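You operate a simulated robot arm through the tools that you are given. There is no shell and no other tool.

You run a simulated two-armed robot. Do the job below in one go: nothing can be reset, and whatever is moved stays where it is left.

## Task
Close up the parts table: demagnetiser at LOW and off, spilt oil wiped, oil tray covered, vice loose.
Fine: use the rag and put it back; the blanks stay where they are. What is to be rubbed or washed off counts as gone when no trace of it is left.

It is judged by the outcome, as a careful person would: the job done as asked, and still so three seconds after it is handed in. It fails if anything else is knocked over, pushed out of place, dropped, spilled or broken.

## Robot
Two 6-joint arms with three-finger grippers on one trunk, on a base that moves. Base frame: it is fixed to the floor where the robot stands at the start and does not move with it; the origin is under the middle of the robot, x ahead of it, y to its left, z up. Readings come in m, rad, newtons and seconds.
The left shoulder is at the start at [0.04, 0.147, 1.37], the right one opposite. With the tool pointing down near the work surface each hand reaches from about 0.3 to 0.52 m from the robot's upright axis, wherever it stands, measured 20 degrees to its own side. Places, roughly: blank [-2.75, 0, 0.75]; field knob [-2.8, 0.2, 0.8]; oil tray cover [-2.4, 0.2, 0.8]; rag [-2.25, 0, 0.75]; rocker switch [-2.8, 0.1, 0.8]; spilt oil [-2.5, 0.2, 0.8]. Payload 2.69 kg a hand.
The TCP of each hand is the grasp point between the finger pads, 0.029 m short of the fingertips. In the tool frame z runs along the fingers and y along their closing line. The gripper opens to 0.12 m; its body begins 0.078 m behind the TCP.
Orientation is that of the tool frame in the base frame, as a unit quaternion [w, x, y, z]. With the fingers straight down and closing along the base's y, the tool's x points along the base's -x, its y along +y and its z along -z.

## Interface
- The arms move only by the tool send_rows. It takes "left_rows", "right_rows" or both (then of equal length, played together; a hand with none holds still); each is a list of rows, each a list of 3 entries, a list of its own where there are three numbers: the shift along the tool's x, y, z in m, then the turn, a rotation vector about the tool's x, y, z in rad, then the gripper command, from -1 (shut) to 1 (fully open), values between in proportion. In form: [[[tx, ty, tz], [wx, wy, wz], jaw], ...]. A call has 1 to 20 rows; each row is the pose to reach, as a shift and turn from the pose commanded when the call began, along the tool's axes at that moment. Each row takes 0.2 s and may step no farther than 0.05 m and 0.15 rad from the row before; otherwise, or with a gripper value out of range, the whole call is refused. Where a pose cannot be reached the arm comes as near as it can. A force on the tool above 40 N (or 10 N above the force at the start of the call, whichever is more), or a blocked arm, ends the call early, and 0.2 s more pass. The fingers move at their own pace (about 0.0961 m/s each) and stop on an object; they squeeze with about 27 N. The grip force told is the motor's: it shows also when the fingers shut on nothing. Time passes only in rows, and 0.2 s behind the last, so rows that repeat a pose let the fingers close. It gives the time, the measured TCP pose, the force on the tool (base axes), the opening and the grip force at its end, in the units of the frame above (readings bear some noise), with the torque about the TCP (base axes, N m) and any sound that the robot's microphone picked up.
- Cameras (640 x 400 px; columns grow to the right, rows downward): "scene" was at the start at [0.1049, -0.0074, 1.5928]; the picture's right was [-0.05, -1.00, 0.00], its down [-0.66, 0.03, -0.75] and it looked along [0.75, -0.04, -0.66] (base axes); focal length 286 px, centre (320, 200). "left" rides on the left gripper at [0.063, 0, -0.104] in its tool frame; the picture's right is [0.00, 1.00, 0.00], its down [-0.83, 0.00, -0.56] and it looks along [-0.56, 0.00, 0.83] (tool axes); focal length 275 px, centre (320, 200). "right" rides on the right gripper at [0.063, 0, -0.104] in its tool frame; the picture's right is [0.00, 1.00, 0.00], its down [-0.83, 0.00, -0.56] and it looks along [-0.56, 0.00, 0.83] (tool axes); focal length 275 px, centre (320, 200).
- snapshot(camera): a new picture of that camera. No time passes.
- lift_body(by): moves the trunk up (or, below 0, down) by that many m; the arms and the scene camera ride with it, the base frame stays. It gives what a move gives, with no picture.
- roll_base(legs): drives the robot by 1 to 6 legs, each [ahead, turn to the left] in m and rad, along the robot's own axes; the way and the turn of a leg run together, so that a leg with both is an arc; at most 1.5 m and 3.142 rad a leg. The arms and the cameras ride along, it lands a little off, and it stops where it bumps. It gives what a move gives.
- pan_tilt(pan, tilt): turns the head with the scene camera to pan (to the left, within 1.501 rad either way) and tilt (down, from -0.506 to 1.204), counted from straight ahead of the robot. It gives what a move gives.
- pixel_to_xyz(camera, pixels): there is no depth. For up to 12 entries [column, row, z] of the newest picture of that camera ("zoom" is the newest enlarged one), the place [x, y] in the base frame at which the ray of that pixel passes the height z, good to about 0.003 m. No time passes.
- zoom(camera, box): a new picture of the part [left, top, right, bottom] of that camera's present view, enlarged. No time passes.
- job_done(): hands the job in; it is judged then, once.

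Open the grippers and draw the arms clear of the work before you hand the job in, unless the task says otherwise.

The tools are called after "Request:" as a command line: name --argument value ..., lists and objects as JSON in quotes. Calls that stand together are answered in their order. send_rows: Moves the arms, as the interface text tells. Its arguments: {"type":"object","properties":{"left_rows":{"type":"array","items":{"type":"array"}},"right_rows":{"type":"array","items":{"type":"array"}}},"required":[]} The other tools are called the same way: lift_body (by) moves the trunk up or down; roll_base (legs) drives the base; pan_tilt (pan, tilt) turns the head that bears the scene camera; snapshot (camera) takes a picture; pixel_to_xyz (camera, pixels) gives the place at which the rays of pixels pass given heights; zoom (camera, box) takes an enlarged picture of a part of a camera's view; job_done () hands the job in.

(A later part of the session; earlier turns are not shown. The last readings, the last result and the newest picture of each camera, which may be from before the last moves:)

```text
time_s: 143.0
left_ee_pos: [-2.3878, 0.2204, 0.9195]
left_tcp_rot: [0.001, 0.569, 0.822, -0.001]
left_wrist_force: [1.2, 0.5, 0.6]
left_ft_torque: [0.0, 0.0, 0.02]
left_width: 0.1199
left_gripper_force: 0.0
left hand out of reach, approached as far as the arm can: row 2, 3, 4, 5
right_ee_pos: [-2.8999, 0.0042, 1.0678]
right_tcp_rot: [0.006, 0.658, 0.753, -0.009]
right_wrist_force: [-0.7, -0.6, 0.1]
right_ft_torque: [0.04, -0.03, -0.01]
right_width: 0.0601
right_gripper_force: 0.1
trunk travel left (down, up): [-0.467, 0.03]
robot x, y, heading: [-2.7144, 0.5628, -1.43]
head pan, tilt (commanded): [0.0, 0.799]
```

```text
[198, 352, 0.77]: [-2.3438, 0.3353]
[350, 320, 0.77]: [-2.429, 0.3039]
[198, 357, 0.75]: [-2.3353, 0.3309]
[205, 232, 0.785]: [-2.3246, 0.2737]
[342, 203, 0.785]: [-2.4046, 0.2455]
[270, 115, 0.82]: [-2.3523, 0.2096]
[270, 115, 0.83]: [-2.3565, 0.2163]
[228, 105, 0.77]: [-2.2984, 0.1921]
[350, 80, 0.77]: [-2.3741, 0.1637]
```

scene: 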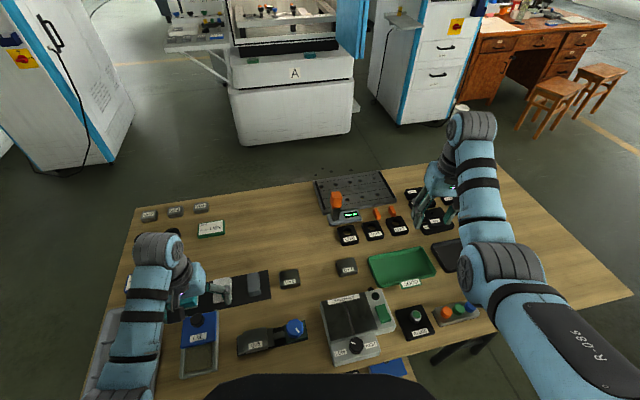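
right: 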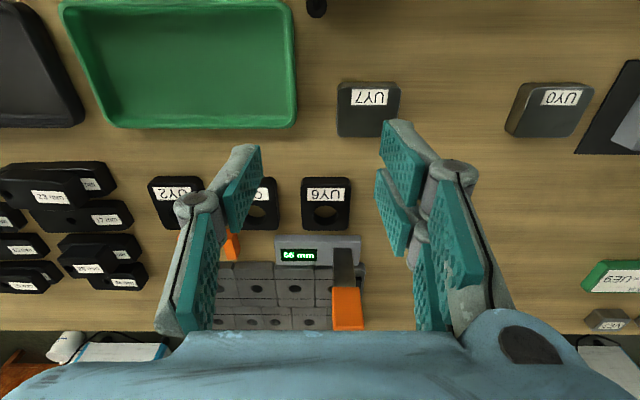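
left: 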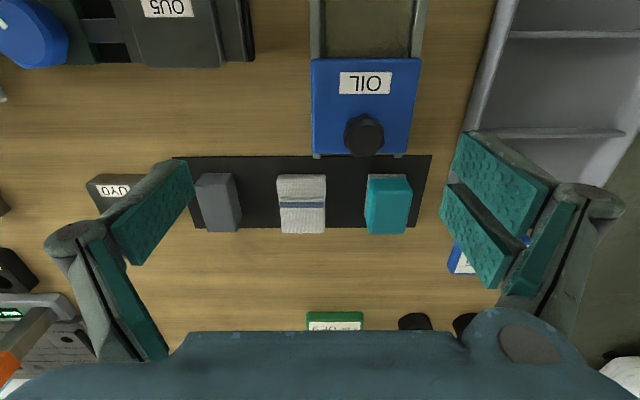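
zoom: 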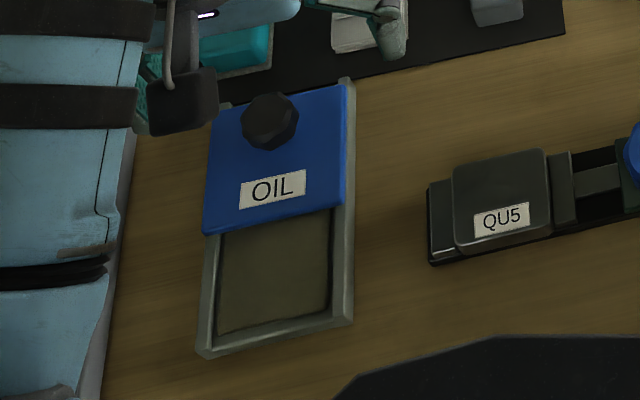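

Rails run from f −0.991 to −1.1415 (table-depth axis), the lid must slide about 5.5 cm toward me. I centre the left hand over the knob at z 0.875 with fingers at 0.065 m and look.

Request:
send_rows --left_rows '[[[-0.0066, 0.0172, 0.0], [0, 0, 0], 0.5], [[-0.0132, 0.0344, 0.01], [0, 0, 0], 0.083], [[-0.0132, 0.0344, 0.03], [0, 0, 0], 0.083], [[-0.0132, 0.0344, 0.0445], [0, 0, 0], 0.083], [[-0.0132, 0.0344, 0.0445], [0, 0, 0], 0.083]]'

Request:
snapshot --camera "left"

Request:
zoom --camera "left" --box '[220, 60, 420, 220]'

Request:
zoom --camera "scene" --box '[150, 290, 270, 390]'

```text
time_s: 144.2
left_ee_pos: [-2.3512, 0.2176, 0.8754]
left_tcp_rot: [0.0, 0.57, 0.822, -0.001]
left_wrist_force: [-0.8, -0.1, -1.3]
left_ft_torque: [-0.03, 0.0, 0.02]
left_width: 0.0649
left_gripper_force: 0.0
right_ee_pos: [-2.8997, 0.0048, 1.0685]
right_tcp_rot: [0.006, 0.658, 0.753, -0.009]
right_wrist_force: [0.0, -0.1, -0.9]
right_ft_torque: [-0.02, 0.05, -0.04]
right_width: 0.0599
right_gripper_force: 0.4
trunk travel left (down, up): [-0.467, 0.03]
robot x, y, heading: [-2.72, 0.5638, -1.438]
head pan, tilt (commanded): [0.0, 0.799]
```

```text
taken
```

left: 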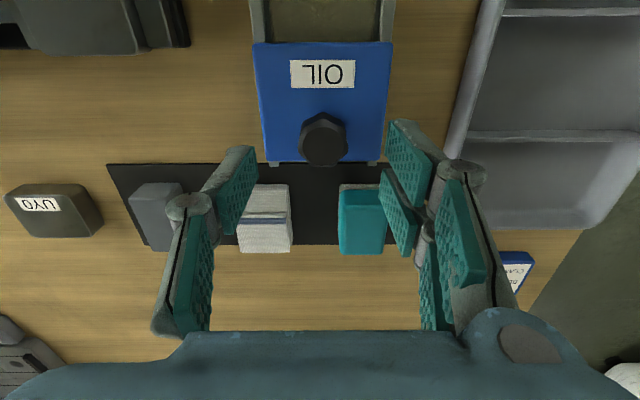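

```text
2.50 times, centred on (320, 140) of left
```

zoom: 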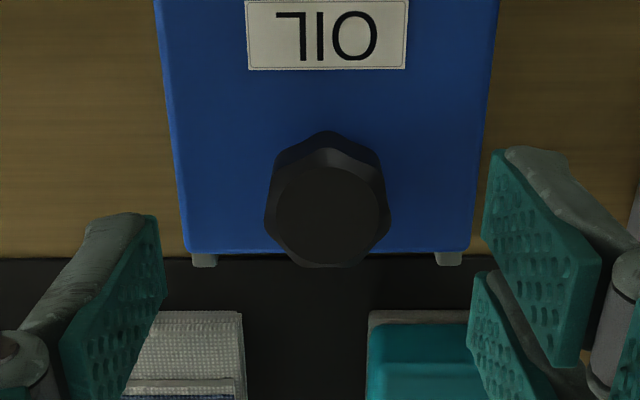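

```text
4.00 times, centred on (210, 340) of scene
```

zoom: 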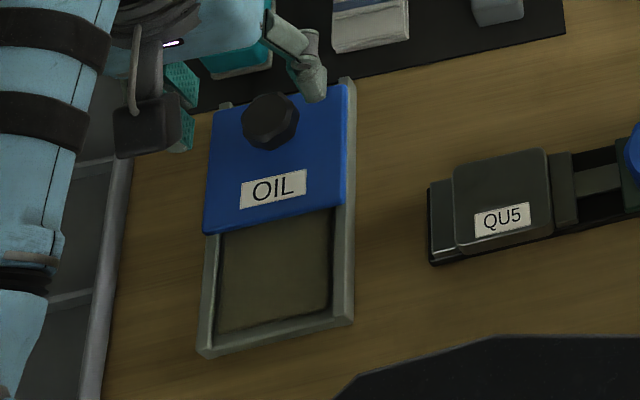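

The knob's top is around z 0.815 with the lid at about 0.79. I go down to z 0.848 with a small correction and check the alignment again.

Request:
send_rows --left_rows '[[[-0.002, 0.001, 0.01], [0, 0, 0], 0.083], [[-0.003, 0.002, 0.02], [0, 0, 0], 0.083], [[-0.003, 0.002, 0.0275], [0, 0, 0], 0.083], [[-0.003, 0.002, 0.0275], [0, 0, 0], 0.083]]'

Request:
zoom --camera "left" --box '[220, 80, 420, 240]'

Request:
zoom --camera "scene" --box '[170, 290, 250, 350]'

```text
time_s: 145.2
left_ee_pos: [-2.3488, 0.217, 0.8465]
left_tcp_rot: [0.0, 0.569, 0.822, -0.002]
left_wrist_force: [0.5, -0.6, -0.4]
left_ft_torque: [0.0, -0.03, -0.03]
left_width: 0.065
left_gripper_force: 0.0
right_ee_pos: [-2.9004, 0.004, 1.0683]
right_tcp_rot: [0.007, 0.658, 0.753, -0.009]
right_wrist_force: [0.0, 0.2, 0.2]
right_ft_torque: [-0.02, 0.05, 0.0]
right_width: 0.06
right_gripper_force: 0.1
trunk travel left (down, up): [-0.467, 0.03]
robot x, y, heading: [-2.7176, 0.5624, -1.433]
head pan, tilt (commanded): [0.0, 0.799]
```

```text
2.50 times, centred on (320, 160) of left
```

zoom: 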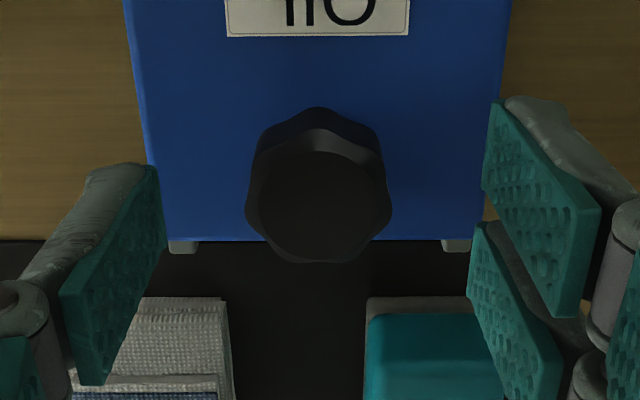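

```text
6.67 times, centred on (210, 320) of scene
```

zoom: 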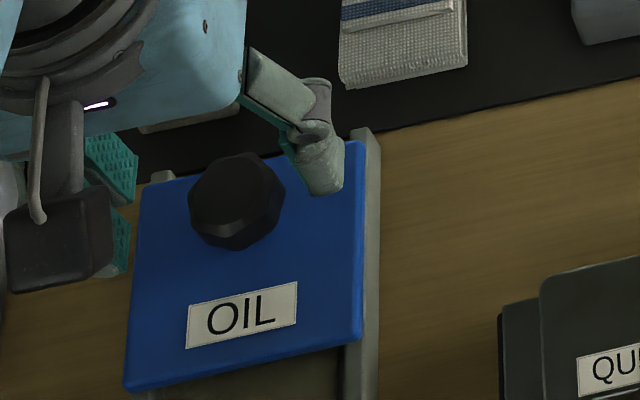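

The knob's centre is about 6 mm ahead of the TCP and its top near z 0.81. I move 6 mm forward, lower to z 0.826 and check for contact.

Request:
send_rows --left_rows '[[[-0.006, 0, 0.006], [0, 0, 0], 0.083], [[-0.006, 0, 0.012], [0, 0, 0], 0.083], [[-0.006, 0, 0.017], [0, 0, 0], 0.083], [[-0.006, 0, 0.021], [0, 0, 0], 0.083]]'

Request:
zoom --camera "left" --box '[220, 80, 420, 240]'

Request:
zoom --camera "scene" --box '[170, 290, 250, 350]'

```text
time_s: 146.2
left_ee_pos: [-2.3464, 0.2106, 0.8256]
left_tcp_rot: [0.0, 0.57, 0.822, 0.0]
left_wrist_force: [-0.7, 0.1, 0.3]
left_ft_torque: [0.0, 0.0, 0.02]
left_width: 0.0649
left_gripper_force: 0.0
right_ee_pos: [-2.9001, 0.0041, 1.0684]
right_tcp_rot: [0.006, 0.658, 0.753, -0.008]
right_wrist_force: [0.0, 0.1, -0.4]
right_ft_torque: [0.0, 0.0, -0.01]
right_width: 0.0601
right_gripper_force: 0.1
trunk travel left (down, up): [-0.467, 0.03]
robot x, y, heading: [-2.7139, 0.5634, -1.437]
head pan, tilt (commanded): [0.0, 0.799]
```

```text
2.50 times, centred on (320, 160) of left
```

zoom: 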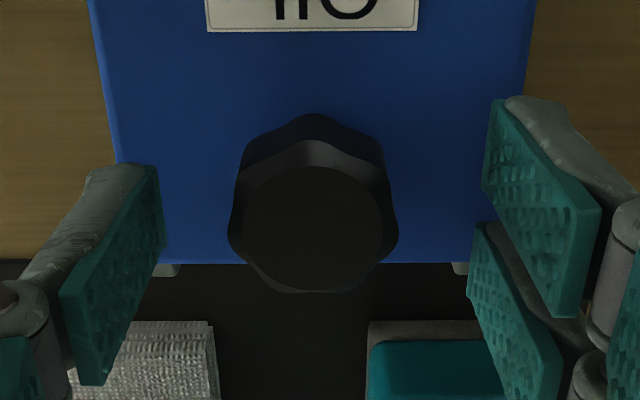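

```text
6.67 times, centred on (210, 320) of scene
```

zoom: 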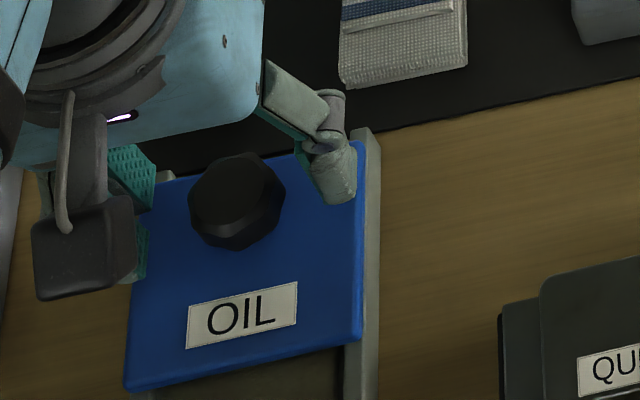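

The knob is centred between the fingers (314,228). I close on it.

Request:
send_rows --left_rows '[[[0, -0.001, 0.001], [0, 0, 0], -0.2], [[0, -0.001, 0.001], [0, 0, 0], -0.6], [[0, -0.001, 0.001], [0, 0, 0], -0.7], [[0, -0.001, 0.001], [0, 0, 0], -0.7]]'

Request:
zoom --camera "left" --box '[220, 80, 420, 240]'

```text
time_s: 147.2
left_ee_pos: [-2.3481, 0.2111, 0.8244]
left_tcp_rot: [0.0, 0.57, 0.822, -0.002]
left_wrist_force: [-0.3, 0.5, -0.2]
left_ft_torque: [-0.05, -0.04, -0.16]
left_width: 0.0308
left_gripper_force: 44.3
right_ee_pos: [-2.8995, 0.0036, 1.0686]
right_tcp_rot: [0.005, 0.658, 0.753, -0.008]
right_wrist_force: [0.1, 0.5, -1.1]
right_ft_torque: [-0.03, -0.04, 0.01]
right_width: 0.0599
right_gripper_force: 0.0
trunk travel left (down, up): [-0.467, 0.03]
robot x, y, heading: [-2.7123, 0.5636, -1.437]
head pan, tilt (commanded): [0.0, 0.799]
```

```text
2.50 times, centred on (320, 160) of left
```

zoom: 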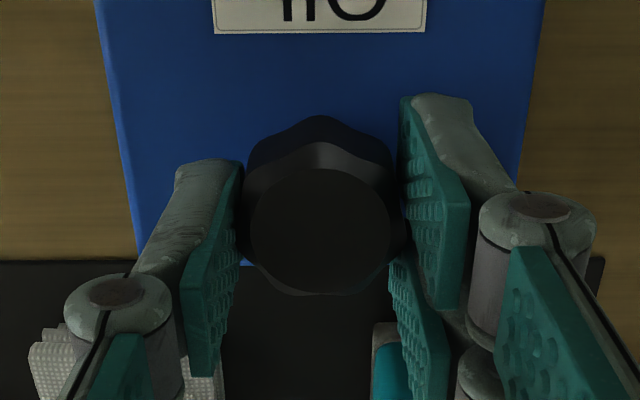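

The knob is held (0.031 m). I pull the lid toward me along the rails in 1 cm steps.

Request:
send_rows --left_rows '[[[0.008, 0, 0], [0, 0, 0], -0.7], [[0.016, 0, 0], [0, 0, 0], -0.7], [[0.024, 0, 0], [0, 0, 0], -0.7], [[0.032, 0, 0], [0, 0, 0], -0.7], [[0.04, 0, 0], [0, 0, 0], -0.7]]'

Request:
zoom --camera "scene" --box '[150, 290, 270, 390]'

```text
time_s: 148.4
left_ee_pos: [-2.3609, 0.2474, 0.8256]
left_tcp_rot: [-0.002, 0.569, 0.823, -0.001]
left_wrist_force: [-2.0, -0.8, -25.1]
left_ft_torque: [-1.12, -0.45, 0.28]
left_width: 0.0306
left_gripper_force: 45.1
right_ee_pos: [-2.8984, 0.0016, 1.0675]
right_tcp_rot: [0.004, 0.658, 0.753, -0.008]
right_wrist_force: [0.2, 0.9, -0.6]
right_ft_torque: [0.02, 0.03, -0.01]
right_width: 0.0601
right_gripper_force: 0.1
trunk travel left (down, up): [-0.467, 0.03]
robot x, y, heading: [-2.7145, 0.56, -1.436]
head pan, tilt (commanded): [0.0, 0.799]
```

```text
4.00 times, centred on (210, 340) of scene
```

zoom: 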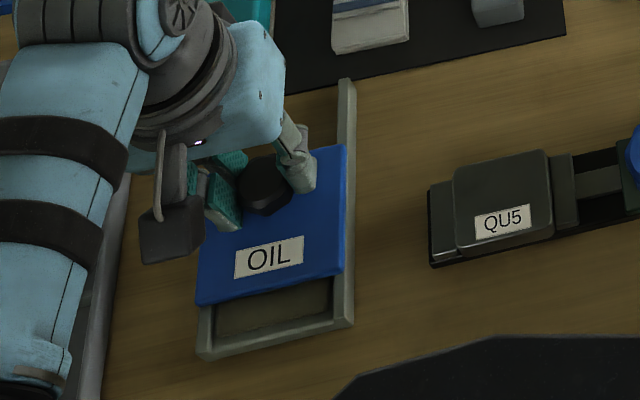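

The lid slid 4 cm and about 2 cm of tray is still open. There is 25 N vertical pull, so I ease 1 mm down and pull on to the stop.

Request:
send_rows --left_rows '[[[0.0, 0, 0.001], [0, 0, 0], -0.7], [[0.006, 0, 0.0015], [0, 0, 0], -0.7], [[0.011, 0, 0.0015], [0, 0, 0], -0.7], [[0.016, 0, 0.0015], [0, 0, 0], -0.7], [[0.02, 0, 0.0015], [0, 0, 0], -0.7]]'

Request:
zoom --camera "scene" --box '[150, 290, 270, 390]'

```text
time_s: 149.6
left_ee_pos: [-2.3687, 0.2676, 0.8245]
left_tcp_rot: [0.001, 0.569, 0.822, -0.001]
left_wrist_force: [-0.5, 0.5, -6.5]
left_ft_torque: [-0.32, -0.24, 0.13]
left_width: 0.0309
left_gripper_force: 44.6
right_ee_pos: [-2.8996, 0.0029, 1.0684]
right_tcp_rot: [0.005, 0.658, 0.753, -0.009]
right_wrist_force: [0.1, 0.8, 0.6]
right_ft_torque: [0.0, 0.02, 0.04]
right_width: 0.0598
right_gripper_force: 0.2
trunk travel left (down, up): [-0.467, 0.03]
robot x, y, heading: [-2.7144, 0.5635, -1.436]
head pan, tilt (commanded): [0.0, 0.799]
```

```text
4.00 times, centred on (210, 340) of scene
```

zoom: 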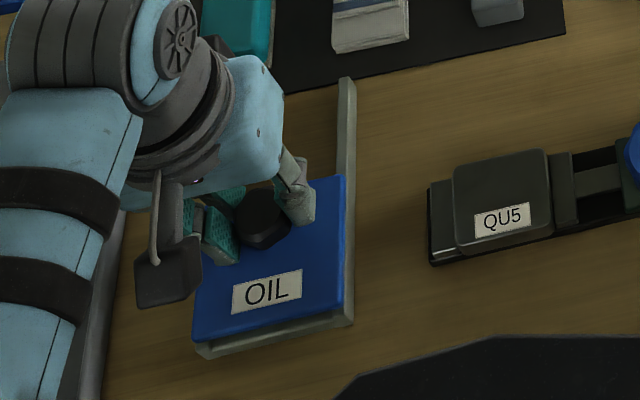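

The lid has slid 6 cm and nearly reaches the tray's near end; no stop felt yet. I pull further in 3 mm steps.

Request:
send_rows --left_rows '[[[0.003, 0, 0.0], [0, 0, 0], -0.7], [[0.006, 0, 0.0], [0, 0, 0], -0.7], [[0.009, 0, 0.0], [0, 0, 0], -0.7]]'

Request:
zoom --camera "scene" --box '[150, 290, 270, 390]'

Request:
pixel_to_xyz --camera "zoom" --pixels '[[193, 345, 0.785], [342, 308, 0.785], [205, 357, 0.77], [352, 323, 0.77]]'

```text
time_s: 150.4
left_ee_pos: [-2.3701, 0.2709, 0.8251]
left_tcp_rot: [0.004, 0.57, 0.822, -0.003]
left_wrist_force: [15.6, -24.9, 11.9]
left_ft_torque: [-0.45, -0.27, -0.04]
left_width: 0.0307
left_gripper_force: 45.0
right_ee_pos: [-2.8985, 0.0018, 1.0664]
right_tcp_rot: [0.003, 0.659, 0.752, -0.008]
right_wrist_force: [0.7, 0.4, -0.6]
right_ft_torque: [-0.01, 0.0, 0.0]
right_width: 0.0598
right_gripper_force: 0.1
trunk travel left (down, up): [-0.467, 0.03]
robot x, y, heading: [-2.7164, 0.5593, -1.442]
head pan, tilt (commanded): [0.0, 0.799]
```

```text
4.00 times, centred on (210, 340) of scene
```

zoom: 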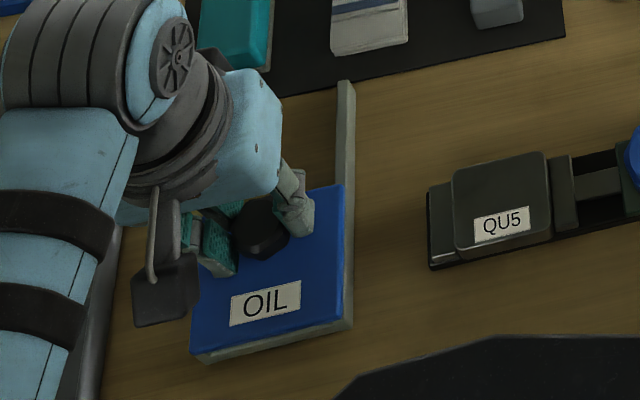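

```text
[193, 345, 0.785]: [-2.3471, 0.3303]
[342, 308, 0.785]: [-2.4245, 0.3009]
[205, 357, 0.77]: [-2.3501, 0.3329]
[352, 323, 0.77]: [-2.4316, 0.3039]
```

A stop is reached (29 N against the pull) and the lid now covers the tray fully. I relax the pull, open the fingers and rise.

Request:
send_rows --left_rows '[[[-0.004, 0, 0.0], [0, 0, 0], -0.7], [[-0.004, 0, 0.0], [0, 0, 0], -0.3], [[-0.004, 0, 0.0], [0, 0, 0], 0.083], [[-0.004, 0, -0.01], [0, 0, 0], 0.083], [[-0.004, 0, -0.035], [0, 0, 0], 0.083], [[-0.02, 0, -0.06], [0, 0, 0], 0.3]]'

Request:
snapshot --camera "left"

Request:
zoom --camera "scene" --box '[150, 290, 270, 390]'

```text
time_s: 151.8
left_ee_pos: [-2.3662, 0.2566, 0.8835]
left_tcp_rot: [-0.001, 0.569, 0.822, -0.001]
left_wrist_force: [-0.4, 0.4, 0.6]
left_ft_torque: [0.02, -0.02, -0.01]
left_width: 0.0782
left_gripper_force: 0.1
right_ee_pos: [-2.8988, 0.0033, 1.0675]
right_tcp_rot: [0.005, 0.658, 0.753, -0.008]
right_wrist_force: [0.1, 0.6, 0.1]
right_ft_torque: [0.02, -0.04, 0.02]
right_width: 0.0601
right_gripper_force: 0.0
trunk travel left (down, up): [-0.467, 0.03]
robot x, y, heading: [-2.7166, 0.5639, -1.437]
head pan, tilt (commanded): [0.0, 0.799]
```

```text
taken
```

left: 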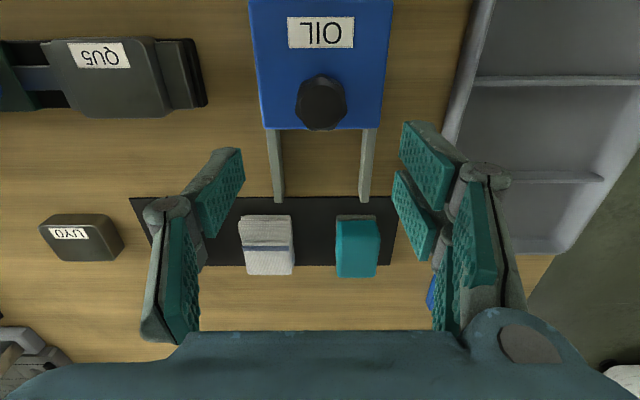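

```text
4.00 times, centred on (210, 340) of scene
```

zoom: 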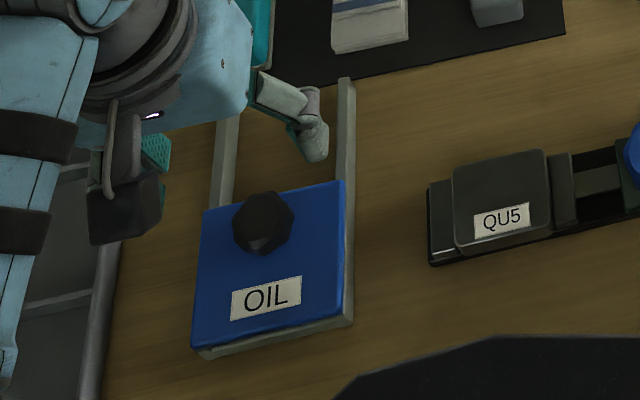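

The oil tray is covered (only bare rails behind the lid). Now the vice: I raise the trunk to full height and bring the left hand over the blue vice knob at z ≈ 0.895.

Request:
lift_body --by 0.03

Request:
send_rows --left_rows '[[[0.003, -0.03, 0.0], [0, 0, 0], 0.42], [[0.006, -0.07, 0.005], [0, 0, 0], 0.42], [[0.009, -0.11, 0.01], [0, 0, 0], 0.42], [[0.012, -0.15, 0.014], [0, 0, 0], 0.42], [[0.015, -0.19, 0.0185], [0, 0, 0], 0.42], [[0.0189, -0.22, 0.0185], [0, 0, 0], 0.42], [[0.0189, -0.2394, 0.0185], [0, 0, 0], 0.42], [[0.0189, -0.2394, 0.0185], [0, 0, 0], 0.42]]'

Request:
snapshot --camera "left"

Request:
snapshot --camera "scene"

```text
time_s: 152.5
left_ee_pos: [-2.3665, 0.2581, 0.9134]
left_tcp_rot: [0.0, 0.569, 0.822, -0.001]
left_wrist_force: [-0.5, 0.4, 0.2]
left_ft_torque: [0.03, -0.01, 0.0]
left_width: 0.0779
left_gripper_force: 0.0
right_ee_pos: [-2.8994, 0.0055, 1.0972]
right_tcp_rot: [0.006, 0.658, 0.753, -0.009]
right_wrist_force: [0.6, -0.2, 0.2]
right_ft_torque: [0.02, 0.03, 0.01]
right_width: 0.0599
right_gripper_force: 0.1
trunk travel left (down, up): [-0.497, 0.0]
robot x, y, heading: [-2.7125, 0.5578, -1.437]
head pan, tilt (commanded): [0.0, 0.799]
```

```text
time_s: 154.1
left_ee_pos: [-2.4939, 0.2128, 0.8736]
left_tcp_rot: [0.057, 0.549, 0.832, 0.061]
left_wrist_force: [0.3, 1.0, -0.2]
left_ft_torque: [-0.04, 0.0, 0.0]
left_width: 0.0852
left_gripper_force: 0.1
right_ee_pos: [-2.8994, 0.004, 1.0969]
right_tcp_rot: [0.004, 0.658, 0.753, -0.01]
right_wrist_force: [-0.1, -0.3, 0.3]
right_ft_torque: [0.01, 0.02, -0.04]
right_width: 0.0601
right_gripper_force: 0.1
trunk travel left (down, up): [-0.497, 0.0]
robot x, y, heading: [-2.7146, 0.5619, -1.435]
head pan, tilt (commanded): [0.0, 0.799]
stopped in row 7 (left hand): the arm was blocked; the commanded pose is now the measured one
```

```text
taken
```

left: 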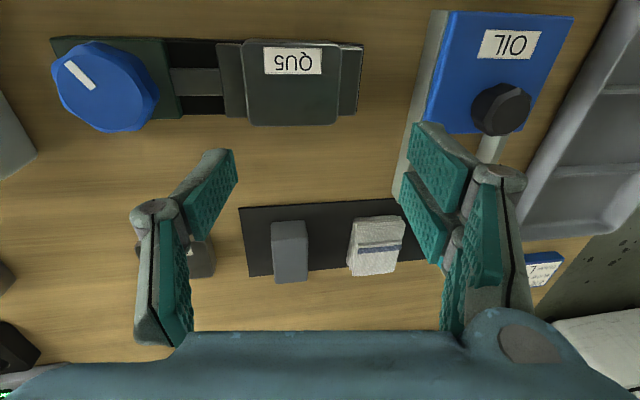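

```text
taken
```

scene: 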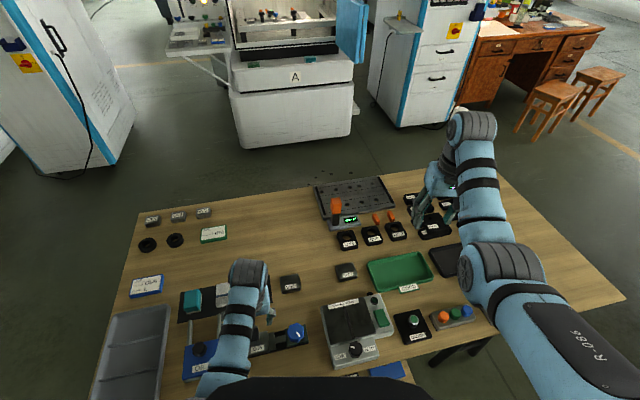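

The left arm was blocked again while moving inward, with no force on the tool. I look closely at where the elbow stands relative to the column.

Request:
pan_tilt --pan 0.3 --tilt 1.2

Request:
snapshot --camera "scene"

```text
time_s: 154.9
left_ee_pos: [-2.4953, 0.2139, 0.8726]
left_tcp_rot: [0.057, 0.549, 0.832, 0.061]
left_wrist_force: [0.0, 0.7, 0.1]
left_ft_torque: [0.0, -0.03, 0.01]
left_width: 0.0851
left_gripper_force: 0.1
right_ee_pos: [-2.9001, 0.004, 1.0968]
right_tcp_rot: [0.006, 0.658, 0.753, -0.009]
right_wrist_force: [-0.2, -0.4, -0.2]
right_ft_torque: [0.01, -0.03, -0.02]
right_width: 0.06
right_gripper_force: 0.1
trunk travel left (down, up): [-0.497, 0.0]
robot x, y, heading: [-2.7169, 0.5634, -1.439]
head pan, tilt (commanded): [0.3, 1.201]
```

```text
taken
```

scene: 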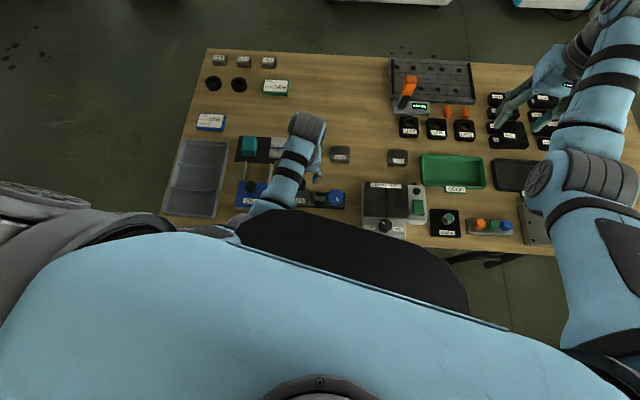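

The left elbow is indeed against the black column at (238,218). The right hand reached the similar demagnetiser knob freely, so I'll use the right hand for the vice: first I move the left hand outward and set it upright again.

Request:
send_rows --left_rows '[[[-0.005, 0.019, 0.0033], [0, 0, 0], 0.42], [[-0.0106, 0.038, 0.0066], [0.04, 0.006, 0.011], 0.42], [[-0.0158, 0.057, 0.01], [0.08, 0.012, 0.022], 0.42], [[-0.0211, 0.076, 0.0132], [0.125, 0.018, 0.033], 0.42], [[-0.0264, 0.095, 0.0165], [0.165, 0.024, 0.044], 0.42], [[-0.0264, 0.095, 0.0165], [0.165, 0.024, 0.044], 0.42]]'

Request:
pan_tilt --pan 0 --tilt 0.8

Request:
snapshot --camera "scene"

```text
time_s: 156.3
left_ee_pos: [-2.3952, 0.2278, 0.8718]
left_tcp_rot: [-0.001, 0.569, 0.822, -0.001]
left_wrist_force: [0.2, -0.3, -0.7]
left_ft_torque: [0.03, 0.04, 0.02]
left_width: 0.085
left_gripper_force: 0.1
right_ee_pos: [-2.8993, 0.0044, 1.0966]
right_tcp_rot: [0.006, 0.659, 0.752, -0.009]
right_wrist_force: [-0.3, -0.8, 0.1]
right_ft_torque: [0.04, 0.03, 0.05]
right_width: 0.06
right_gripper_force: 0.1
trunk travel left (down, up): [-0.497, 0.0]
robot x, y, heading: [-2.716, 0.5646, -1.439]
head pan, tilt (commanded): [0.3, 1.201]
```

```text
time_s: 157.2
left_ee_pos: [-2.3966, 0.2289, 0.8727]
left_tcp_rot: [-0.001, 0.569, 0.822, -0.001]
left_wrist_force: [-0.2, 0.5, -0.8]
left_ft_torque: [-0.01, 0.01, 0.0]
left_width: 0.0852
left_gripper_force: 0.1
right_ee_pos: [-2.8994, 0.0034, 1.0962]
right_tcp_rot: [0.006, 0.658, 0.753, -0.008]
right_wrist_force: [0.0, -0.5, 0.5]
right_ft_torque: [0.0, 0.01, -0.01]
right_width: 0.0599
right_gripper_force: 0.1
trunk travel left (down, up): [-0.497, 0.0]
robot x, y, heading: [-2.7134, 0.5608, -1.438]
head pan, tilt (commanded): [0.0, 0.799]
```

```text
taken
```

scene: 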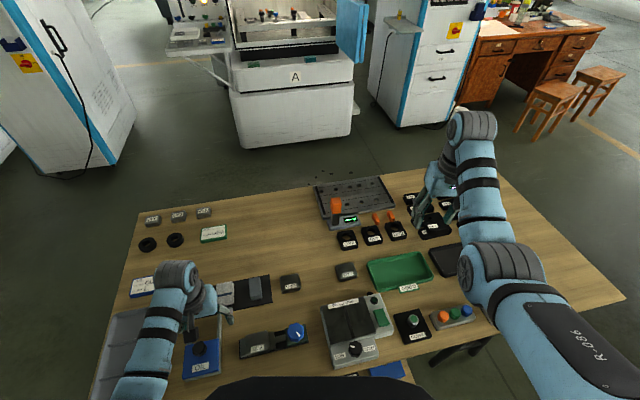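

Left hand is free. I raise it a little and turn the robot 0.61 rad to the left, so that the vice knob comes to the right hand's side.

Request:
send_rows --left_rows '[[[-0.005, 0.01, -0.015], [0, 0, 0], 0.42], [[-0.01, 0.02, -0.03], [0, 0, 0], 0.42]]'

Request:
roll_base --legs '[[0, 0.61]]'

Request:
snapshot --camera "scene"

Request:
snapshot --camera "right"

```text
time_s: 157.8
left_ee_pos: [-2.3754, 0.2253, 0.9025]
left_tcp_rot: [-0.001, 0.569, 0.822, -0.002]
left_wrist_force: [-0.4, -0.4, 0.6]
left_ft_torque: [-0.02, -0.02, 0.01]
left_width: 0.0852
left_gripper_force: 0.0
right_ee_pos: [-2.8984, 0.0039, 1.0991]
right_tcp_rot: [0.006, 0.658, 0.753, -0.009]
right_wrist_force: [-0.3, -0.2, 0.4]
right_ft_torque: [-0.02, 0.03, 0.0]
right_width: 0.0602
right_gripper_force: 0.1
trunk travel left (down, up): [-0.497, 0.0]
robot x, y, heading: [-2.7118, 0.5622, -1.437]
head pan, tilt (commanded): [0.0, 0.799]
```

```text
time_s: 159.8
left_ee_pos: [-2.2452, 0.4765, 0.9009]
left_tcp_rot: [0.0, 0.3, 0.954, -0.001]
left_wrist_force: [-0.5, -0.5, -0.3]
left_ft_torque: [-0.03, -0.02, -0.03]
left_width: 0.0852
left_gripper_force: 0.2
right_ee_pos: [-2.5506, -0.0027, 1.0978]
right_tcp_rot: [0.009, 0.406, 0.914, -0.007]
right_wrist_force: [-0.4, 0.4, 0.5]
right_ft_torque: [0.0, 0.0, -0.03]
right_width: 0.0601
right_gripper_force: 0.0
trunk travel left (down, up): [-0.497, 0.0]
robot x, y, heading: [-2.7192, 0.5629, -0.831]
head pan, tilt (commanded): [0.0, 0.799]
```

```text
taken
```

scene: 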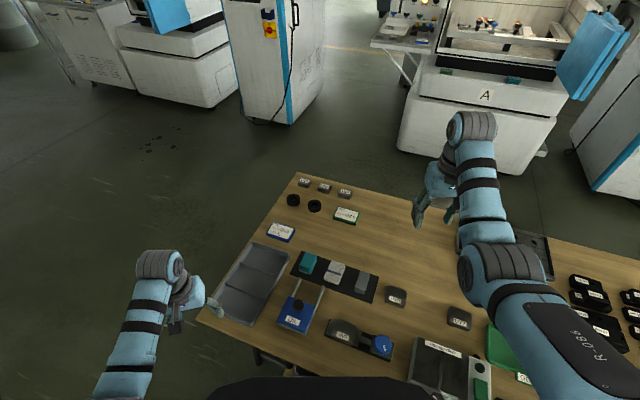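

```text
taken
```

right: 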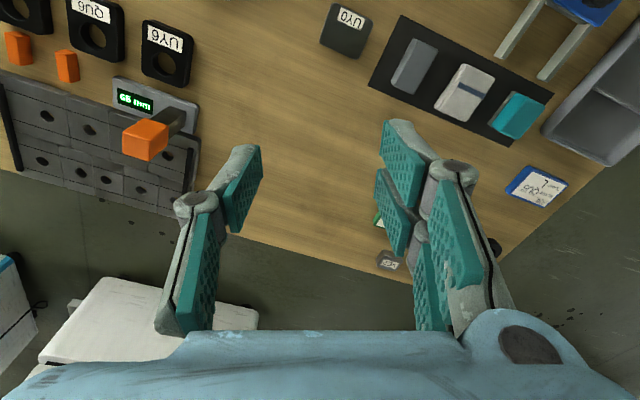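

The vice knob is now at 24° to the right at about 0.39 m, like the demagnetiser knob before. I bring the right hand over it to z ≈ 0.90 with fingers at 0.085 m.

Request:
send_rows --right_rows '[[[0.0218, 0.0119, 0.025], [0, 0.003, 0], 0.2], [[0.0435, 0.0237, 0.05], [0, 0.006, 0], 0.42], [[0.0653, 0.0356, 0.075], [0, 0.009, 0], 0.42], [[0.0871, 0.0474, 0.1], [0, 0.012, 0], 0.42], [[0.1088, 0.0593, 0.125], [0, 0.015, 0], 0.42], [[0.1306, 0.0711, 0.15], [0, 0.018, 0], 0.42], [[0.1523, 0.083, 0.175], [0, 0.02, 0], 0.42], [[0.1741, 0.0948, 0.198], [0, 0.022, 0], 0.42], [[0.1741, 0.0948, 0.198], [0, 0.022, 0], 0.42]]'

Request:
snapshot --camera "right"

Request:
snapshot --camera "scene"

```text
time_s: 161.8
left_ee_pos: [-2.2445, 0.4784, 0.9023]
left_tcp_rot: [0.0, 0.3, 0.954, -0.002]
left_wrist_force: [-0.5, -0.4, 0.4]
left_ft_torque: [0.02, -0.04, 0.0]
left_width: 0.0851
left_gripper_force: 0.1
right_ee_pos: [-2.5949, 0.188, 0.8946]
right_tcp_rot: [-0.002, 0.406, 0.914, -0.002]
right_wrist_force: [0.6, 0.1, 0.6]
right_ft_torque: [0.02, 0.0, 0.02]
right_width: 0.0852
right_gripper_force: 0.1
right hand out of reach, approached as far as the arm can: row 1, 2, 3, 4
trunk travel left (down, up): [-0.497, 0.0]
robot x, y, heading: [-2.7149, 0.5626, -0.827]
head pan, tilt (commanded): [0.0, 0.799]
```

```text
taken
```

right: 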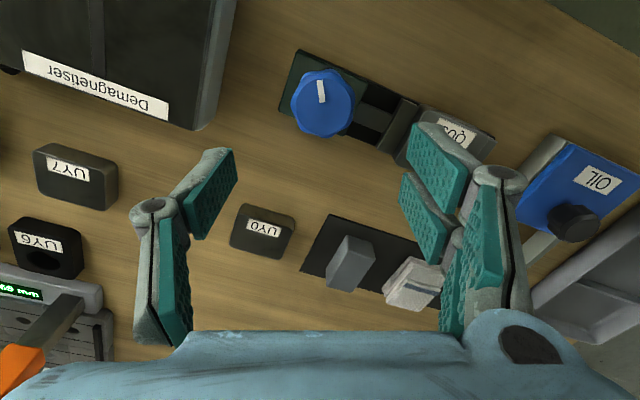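

```text
taken
```

scene: 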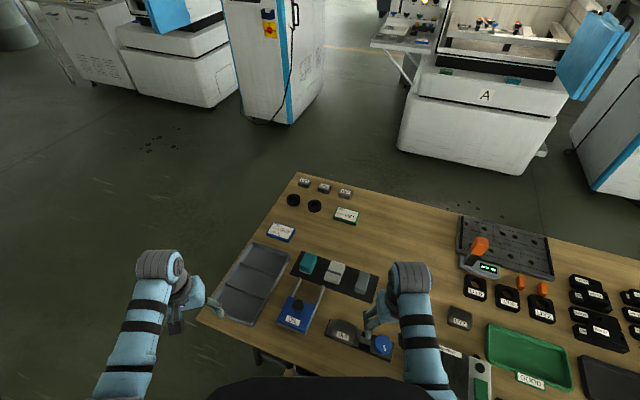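

The right hand is over the vice; the blue knob is at (323,103) with its white mark. I measure it and enlarge.

Request:
pixel_to_xyz --camera "right" --pixels '[[323, 104, 0.81], [323, 104, 0.82], [323, 104, 0.83], [320, 91, 0.82], [291, 100, 0.82], [357, 105, 0.82]]'

Request:
zoom --camera "right" --box '[240, 30, 440, 180]'

Request:
zoom --camera "scene" --box '[310, 300, 410, 375]'

```text
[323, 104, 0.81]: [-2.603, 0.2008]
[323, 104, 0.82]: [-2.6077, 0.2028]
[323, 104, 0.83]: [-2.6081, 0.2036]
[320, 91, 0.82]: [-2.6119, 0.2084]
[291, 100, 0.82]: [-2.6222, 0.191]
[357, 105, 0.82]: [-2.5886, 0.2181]
```

```text
2.67 times, centred on (340, 105) of right
```

zoom: 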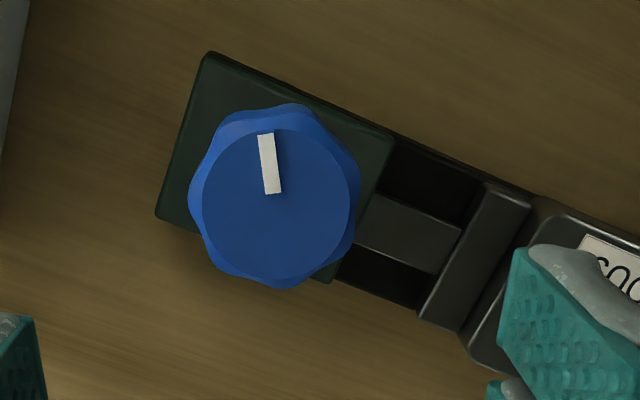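

```text
5.33 times, centred on (360, 338) of scene
```

zoom: 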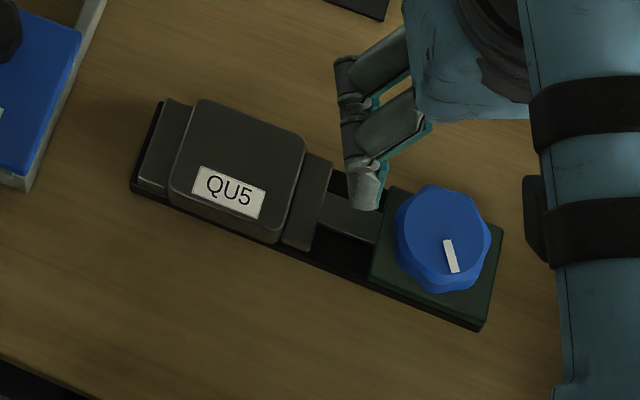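

The knob is about 4.3 cm across, its centre some 14 mm toward me from the TCP. I centre the hand and descend to z 0.865 for a second look.

Request:
send_rows --right_rows '[[[0.0073, 0.0012, 0.0], [0, 0, 0], 0.42], [[0.0145, 0.0025, 0.01], [0, 0, 0], 0.42], [[0.0145, 0.0025, 0.02], [0, 0, 0], 0.42], [[0.0145, 0.0025, 0.03], [0, 0, 0], 0.42], [[0.0145, 0.0025, 0.03], [0, 0, 0], 0.42]]'

Request:
zoom --camera "right" --box '[200, 50, 440, 230]'

Request:
zoom --camera "scene" --box '[310, 300, 410, 375]'

```text
time_s: 163.1
left_ee_pos: [-2.2435, 0.4785, 0.9015]
left_tcp_rot: [-0.001, 0.299, 0.954, -0.002]
left_wrist_force: [0.3, 0.5, 0.7]
left_ft_torque: [-0.02, 0.0, 0.0]
left_width: 0.0854
left_gripper_force: 0.1
right_ee_pos: [-2.6037, 0.1998, 0.8652]
right_tcp_rot: [-0.002, 0.406, 0.914, -0.003]
right_wrist_force: [0.3, 0.3, 0.0]
right_ft_torque: [0.02, -0.05, 0.04]
right_width: 0.0852
right_gripper_force: 0.0
trunk travel left (down, up): [-0.497, 0.0]
robot x, y, heading: [-2.7168, 0.5621, -0.828]
head pan, tilt (commanded): [0.0, 0.799]
```

```text
2.22 times, centred on (320, 140) of right
```

zoom: 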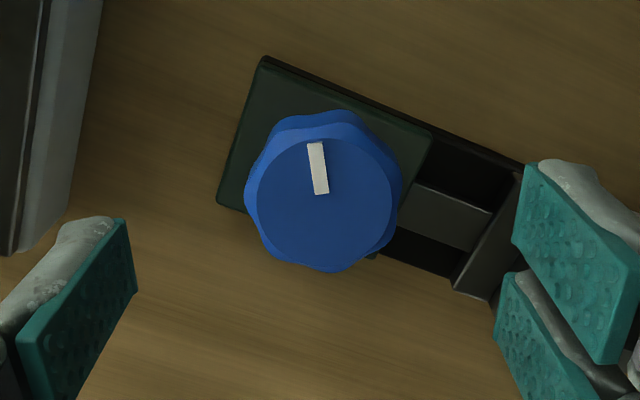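

```text
5.33 times, centred on (360, 338) of scene
```

zoom: 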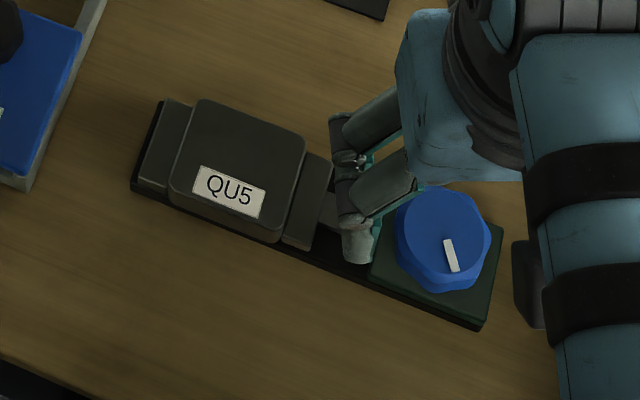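

Triangulation puts the knob's top near z 0.795. I shift 5 mm forward and go down to z 0.838 (tips ≈ 0.81), still above it, to check again.

Request:
send_rows --right_rows '[[[-0.003, 0, 0.01], [0, 0, 0], 0.42], [[-0.005, 0, 0.02], [0, 0, 0], 0.42], [[-0.005, 0, 0.027], [0, 0, 0], 0.42], [[-0.005, 0, 0.027], [0, 0, 0], 0.42]]'

Request:
zoom --camera "right" --box '[200, 70, 440, 250]'

Request:
zoom --camera "scene" --box '[310, 300, 410, 375]'

```text
time_s: 164.1
left_ee_pos: [-2.2449, 0.479, 0.9012]
left_tcp_rot: [0.0, 0.3, 0.954, -0.001]
left_wrist_force: [-0.2, -0.1, 0.2]
left_ft_torque: [0.0, 0.0, 0.0]
left_width: 0.0854
left_gripper_force: 0.1
right_ee_pos: [-2.6, 0.1962, 0.8383]
right_tcp_rot: [-0.002, 0.405, 0.914, -0.002]
right_wrist_force: [0.1, 0.4, 0.7]
right_ft_torque: [0.01, 0.0, 0.0]
right_width: 0.0849
right_gripper_force: 0.1
trunk travel left (down, up): [-0.497, 0.0]
robot x, y, heading: [-2.7128, 0.5628, -0.831]
head pan, tilt (commanded): [0.0, 0.799]
```

```text
2.22 times, centred on (320, 160) of right
```

zoom: 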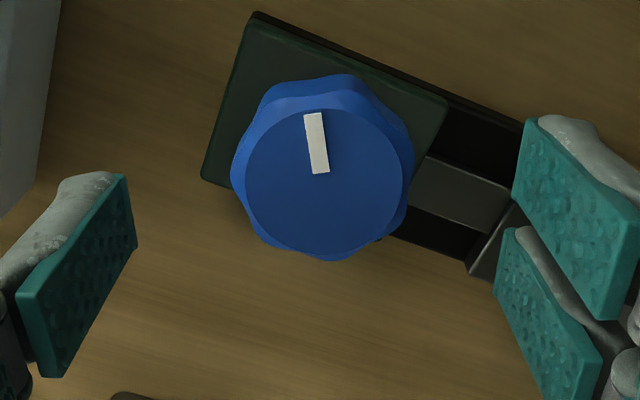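

```text
5.33 times, centred on (360, 338) of scene
```

zoom: 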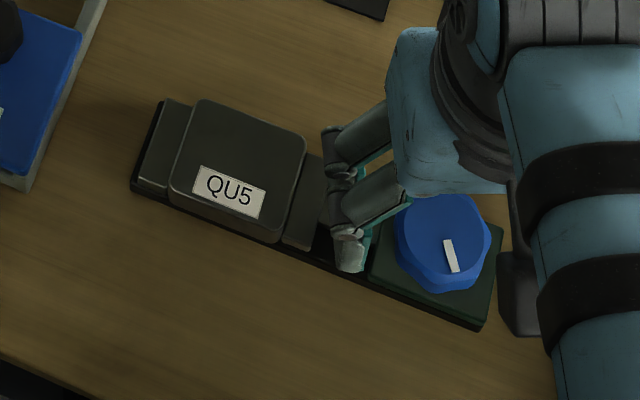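

The knob is centred now and its top is about z 0.797. To keep the finger pair away from the moving jaw beside the knob I turn the hand −0.9 rad first and narrow to 0.06 m, at this safe height.

Request:
send_rows --right_rows '[[[0, 0.001, 0], [0, 0, -0.15], 0.2], [[0, 0.001, 0], [0, 0, -0.3], 0.0], [[0, 0.001, 0], [0, 0, -0.45], 0.0], [[0, 0.001, 0], [0, 0, -0.6], 0.0], [[0, 0.001, 0], [0, 0, -0.75], 0.0], [[0, 0.001, 0], [0, 0, -0.9], 0.0], [[0, 0.001, 0], [0, 0, -0.9], 0.0]]'

Request:
zoom --camera "right" --box '[200, 70, 440, 250]'

Request:
zoom --camera "scene" --box '[310, 300, 410, 375]'

```text
time_s: 165.7
left_ee_pos: [-2.2439, 0.4787, 0.9026]
left_tcp_rot: [-0.001, 0.3, 0.954, -0.001]
left_wrist_force: [-0.1, -0.8, 0.0]
left_ft_torque: [0.02, 0.01, -0.02]
left_width: 0.0852
left_gripper_force: 0.1
right_ee_pos: [-2.5994, 0.1952, 0.8388]
right_tcp_rot: [-0.003, -0.033, 0.999, -0.001]
right_wrist_force: [-0.3, 0.3, 0.4]
right_ft_torque: [-0.01, -0.01, 0.01]
right_width: 0.0598
right_gripper_force: 0.1
trunk travel left (down, up): [-0.497, 0.0]
robot x, y, heading: [-2.7151, 0.5572, -0.831]
head pan, tilt (commanded): [0.0, 0.799]
```

```text
2.22 times, centred on (320, 160) of right
```

zoom: 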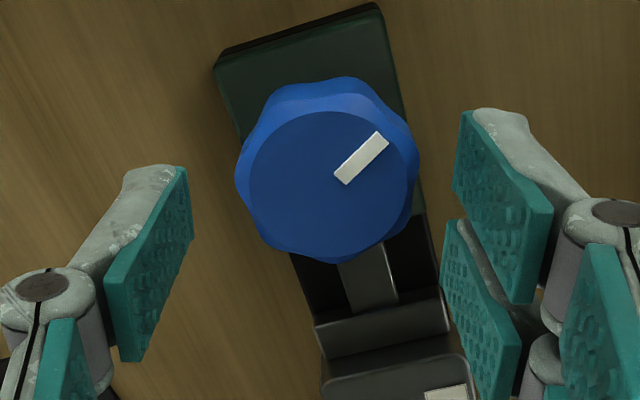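

```text
5.33 times, centred on (360, 338) of scene
```

zoom: 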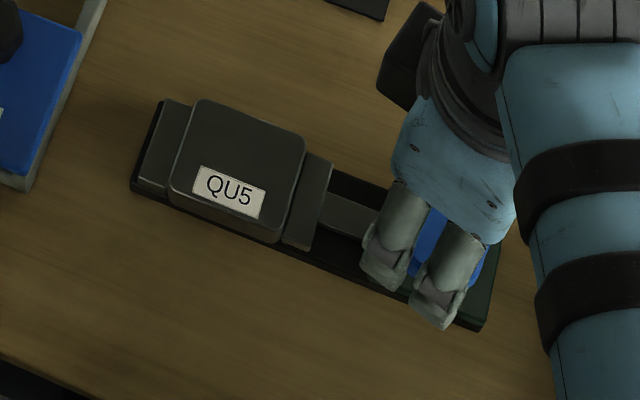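

The fingers now stand across the vice, clear of the jaw. I correct 3 mm and 2 mm and lower to z 0.815 (tips ≈ 0.786).

Request:
send_rows --right_rows '[[[-0.003, 0.002, 0.006], [0, 0, 0], 0.0], [[-0.003, 0.002, 0.012], [0, 0, 0], 0.0], [[-0.003, 0.002, 0.018], [0, 0, 0], 0.0], [[-0.003, 0.002, 0.0238], [0, 0, 0], 0.0]]'

Request:
zoom --camera "right" --box '[200, 70, 440, 250]'

Request:
zoom --camera "scene" --box '[310, 300, 410, 375]'

```text
time_s: 166.7
left_ee_pos: [-2.2455, 0.4791, 0.9016]
left_tcp_rot: [0.0, 0.3, 0.954, -0.001]
left_wrist_force: [0.1, 0.7, 0.6]
left_ft_torque: [-0.01, 0.0, -0.03]
left_width: 0.0852
left_gripper_force: 0.0
right_ee_pos: [-2.596, 0.1985, 0.8138]
right_tcp_rot: [-0.003, -0.033, 0.999, 0.0]
right_wrist_force: [0.1, 0.5, -0.3]
right_ft_torque: [0.01, -0.02, 0.0]
right_width: 0.0601
right_gripper_force: 0.1
trunk travel left (down, up): [-0.497, 0.0]
robot x, y, heading: [-2.7133, 0.5636, -0.836]
head pan, tilt (commanded): [0.0, 0.799]
```

```text
2.22 times, centred on (320, 160) of right
```

zoom: 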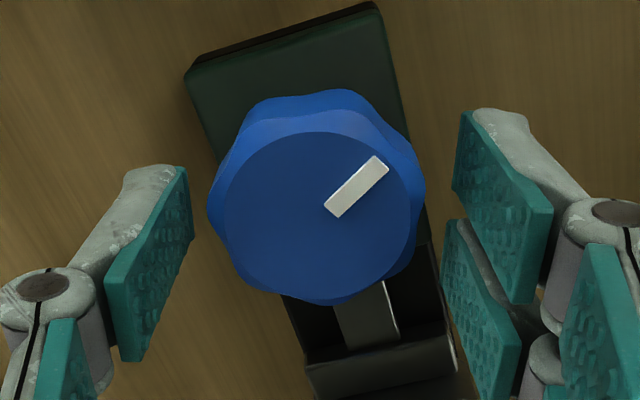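

```text
5.33 times, centred on (360, 338) of scene
```

zoom: 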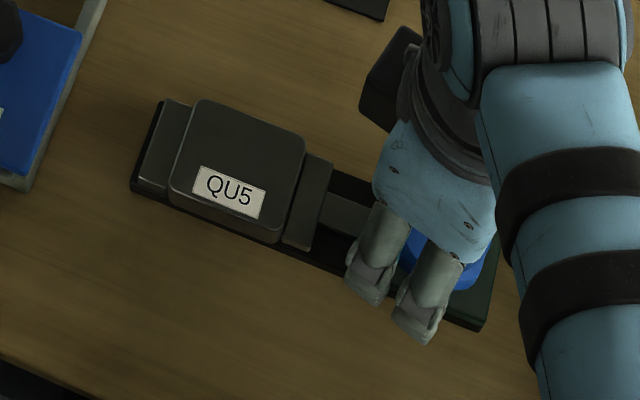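

Knob centred at (315,217), fingers on both sides. I close on it.

Request:
send_rows --right_rows '[[[0, -0.001, 0], [0, 0, 0], -0.2], [[0, -0.001, 0], [0, 0, 0], -0.5], [[0, -0.001, 0], [0, 0, 0], -0.5], [[0, -0.001, 0], [0, 0, 0], -0.5]]'

Request:
zoom --camera "right" --box '[200, 70, 440, 250]'

```text
time_s: 167.7
left_ee_pos: [-2.2438, 0.4793, 0.9021]
left_tcp_rot: [0.0, 0.3, 0.954, -0.002]
left_wrist_force: [-0.5, 0.0, -0.4]
left_ft_torque: [-0.02, 0.0, 0.03]
left_width: 0.0852
left_gripper_force: 0.0
right_ee_pos: [-2.5964, 0.1977, 0.8152]
right_tcp_rot: [-0.002, -0.033, 0.999, -0.001]
right_wrist_force: [0.3, 2.5, -3.3]
right_ft_torque: [0.2, -0.33, -0.03]
right_width: 0.0427
right_gripper_force: 45.1
trunk travel left (down, up): [-0.497, 0.0]
robot x, y, heading: [-2.7145, 0.5657, -0.83]
head pan, tilt (commanded): [0.0, 0.799]
```

```text
2.22 times, centred on (320, 160) of right
```

zoom: 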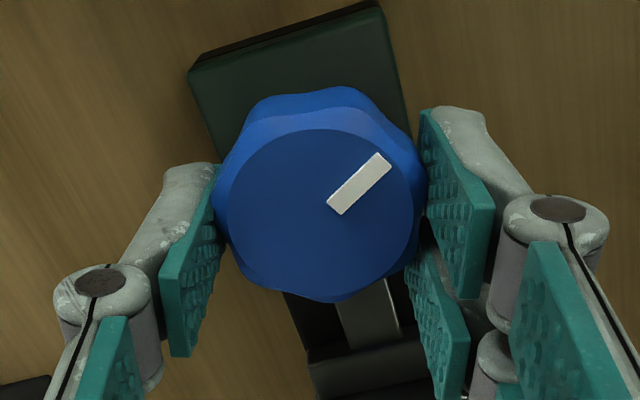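

Gripped (0.043 m). I turn the knob counter-clockwise by 0.6 rad and check the jaw.

Request:
send_rows --right_rows '[[[0, 0, 0], [0, 0, -0.1], -0.5], [[0, 0, 0], [0, 0, -0.2], -0.5], [[0, 0, 0], [0, 0, -0.3], -0.5], [[0, 0, 0], [0, 0, -0.4], -0.5], [[0, 0, 0], [0, 0, -0.5], -0.5], [[0, 0, 0], [0, 0, -0.6], -0.5]]'

Request:
zoom --camera "right" --box '[200, 70, 440, 250]'

Request:
zoom --camera "scene" --box '[310, 300, 410, 375]'

```text
time_s: 169.1
left_ee_pos: [-2.2435, 0.4797, 0.9018]
left_tcp_rot: [-0.001, 0.3, 0.954, -0.003]
left_wrist_force: [1.8, -0.1, 0.0]
left_ft_torque: [0.01, 0.01, 0.01]
left_width: 0.0852
left_gripper_force: 0.1
right_ee_pos: [-2.5965, 0.1994, 0.8135]
right_tcp_rot: [-0.005, -0.329, 0.944, 0.001]
right_wrist_force: [-1.0, 20.4, -19.5]
right_ft_torque: [0.22, -0.25, -0.1]
right_width: 0.0427
right_gripper_force: 45.0
trunk travel left (down, up): [-0.497, 0.0]
robot x, y, heading: [-2.7147, 0.5578, -0.826]
head pan, tilt (commanded): [0.0, 0.799]
```

```text
2.22 times, centred on (320, 160) of right
```

zoom: 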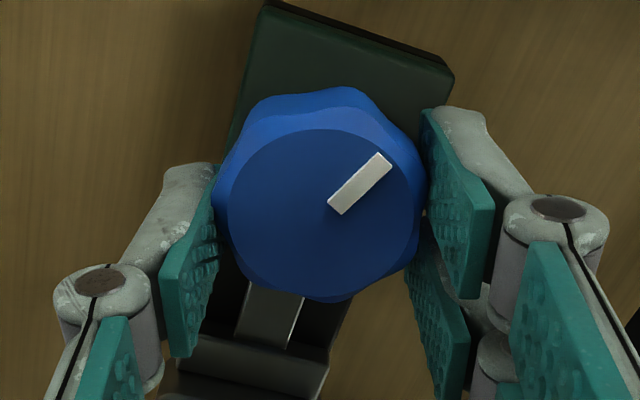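

```text
5.33 times, centred on (360, 338) of scene
```

zoom: 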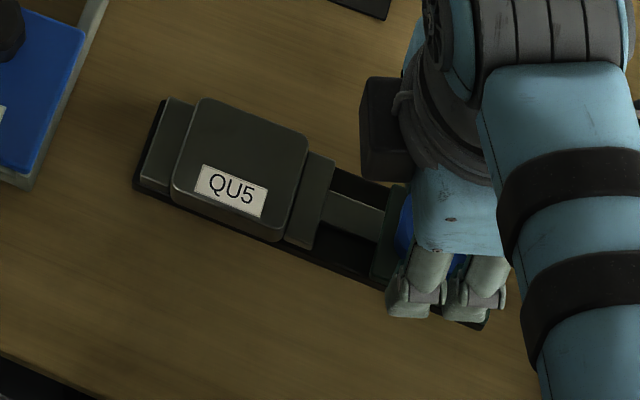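

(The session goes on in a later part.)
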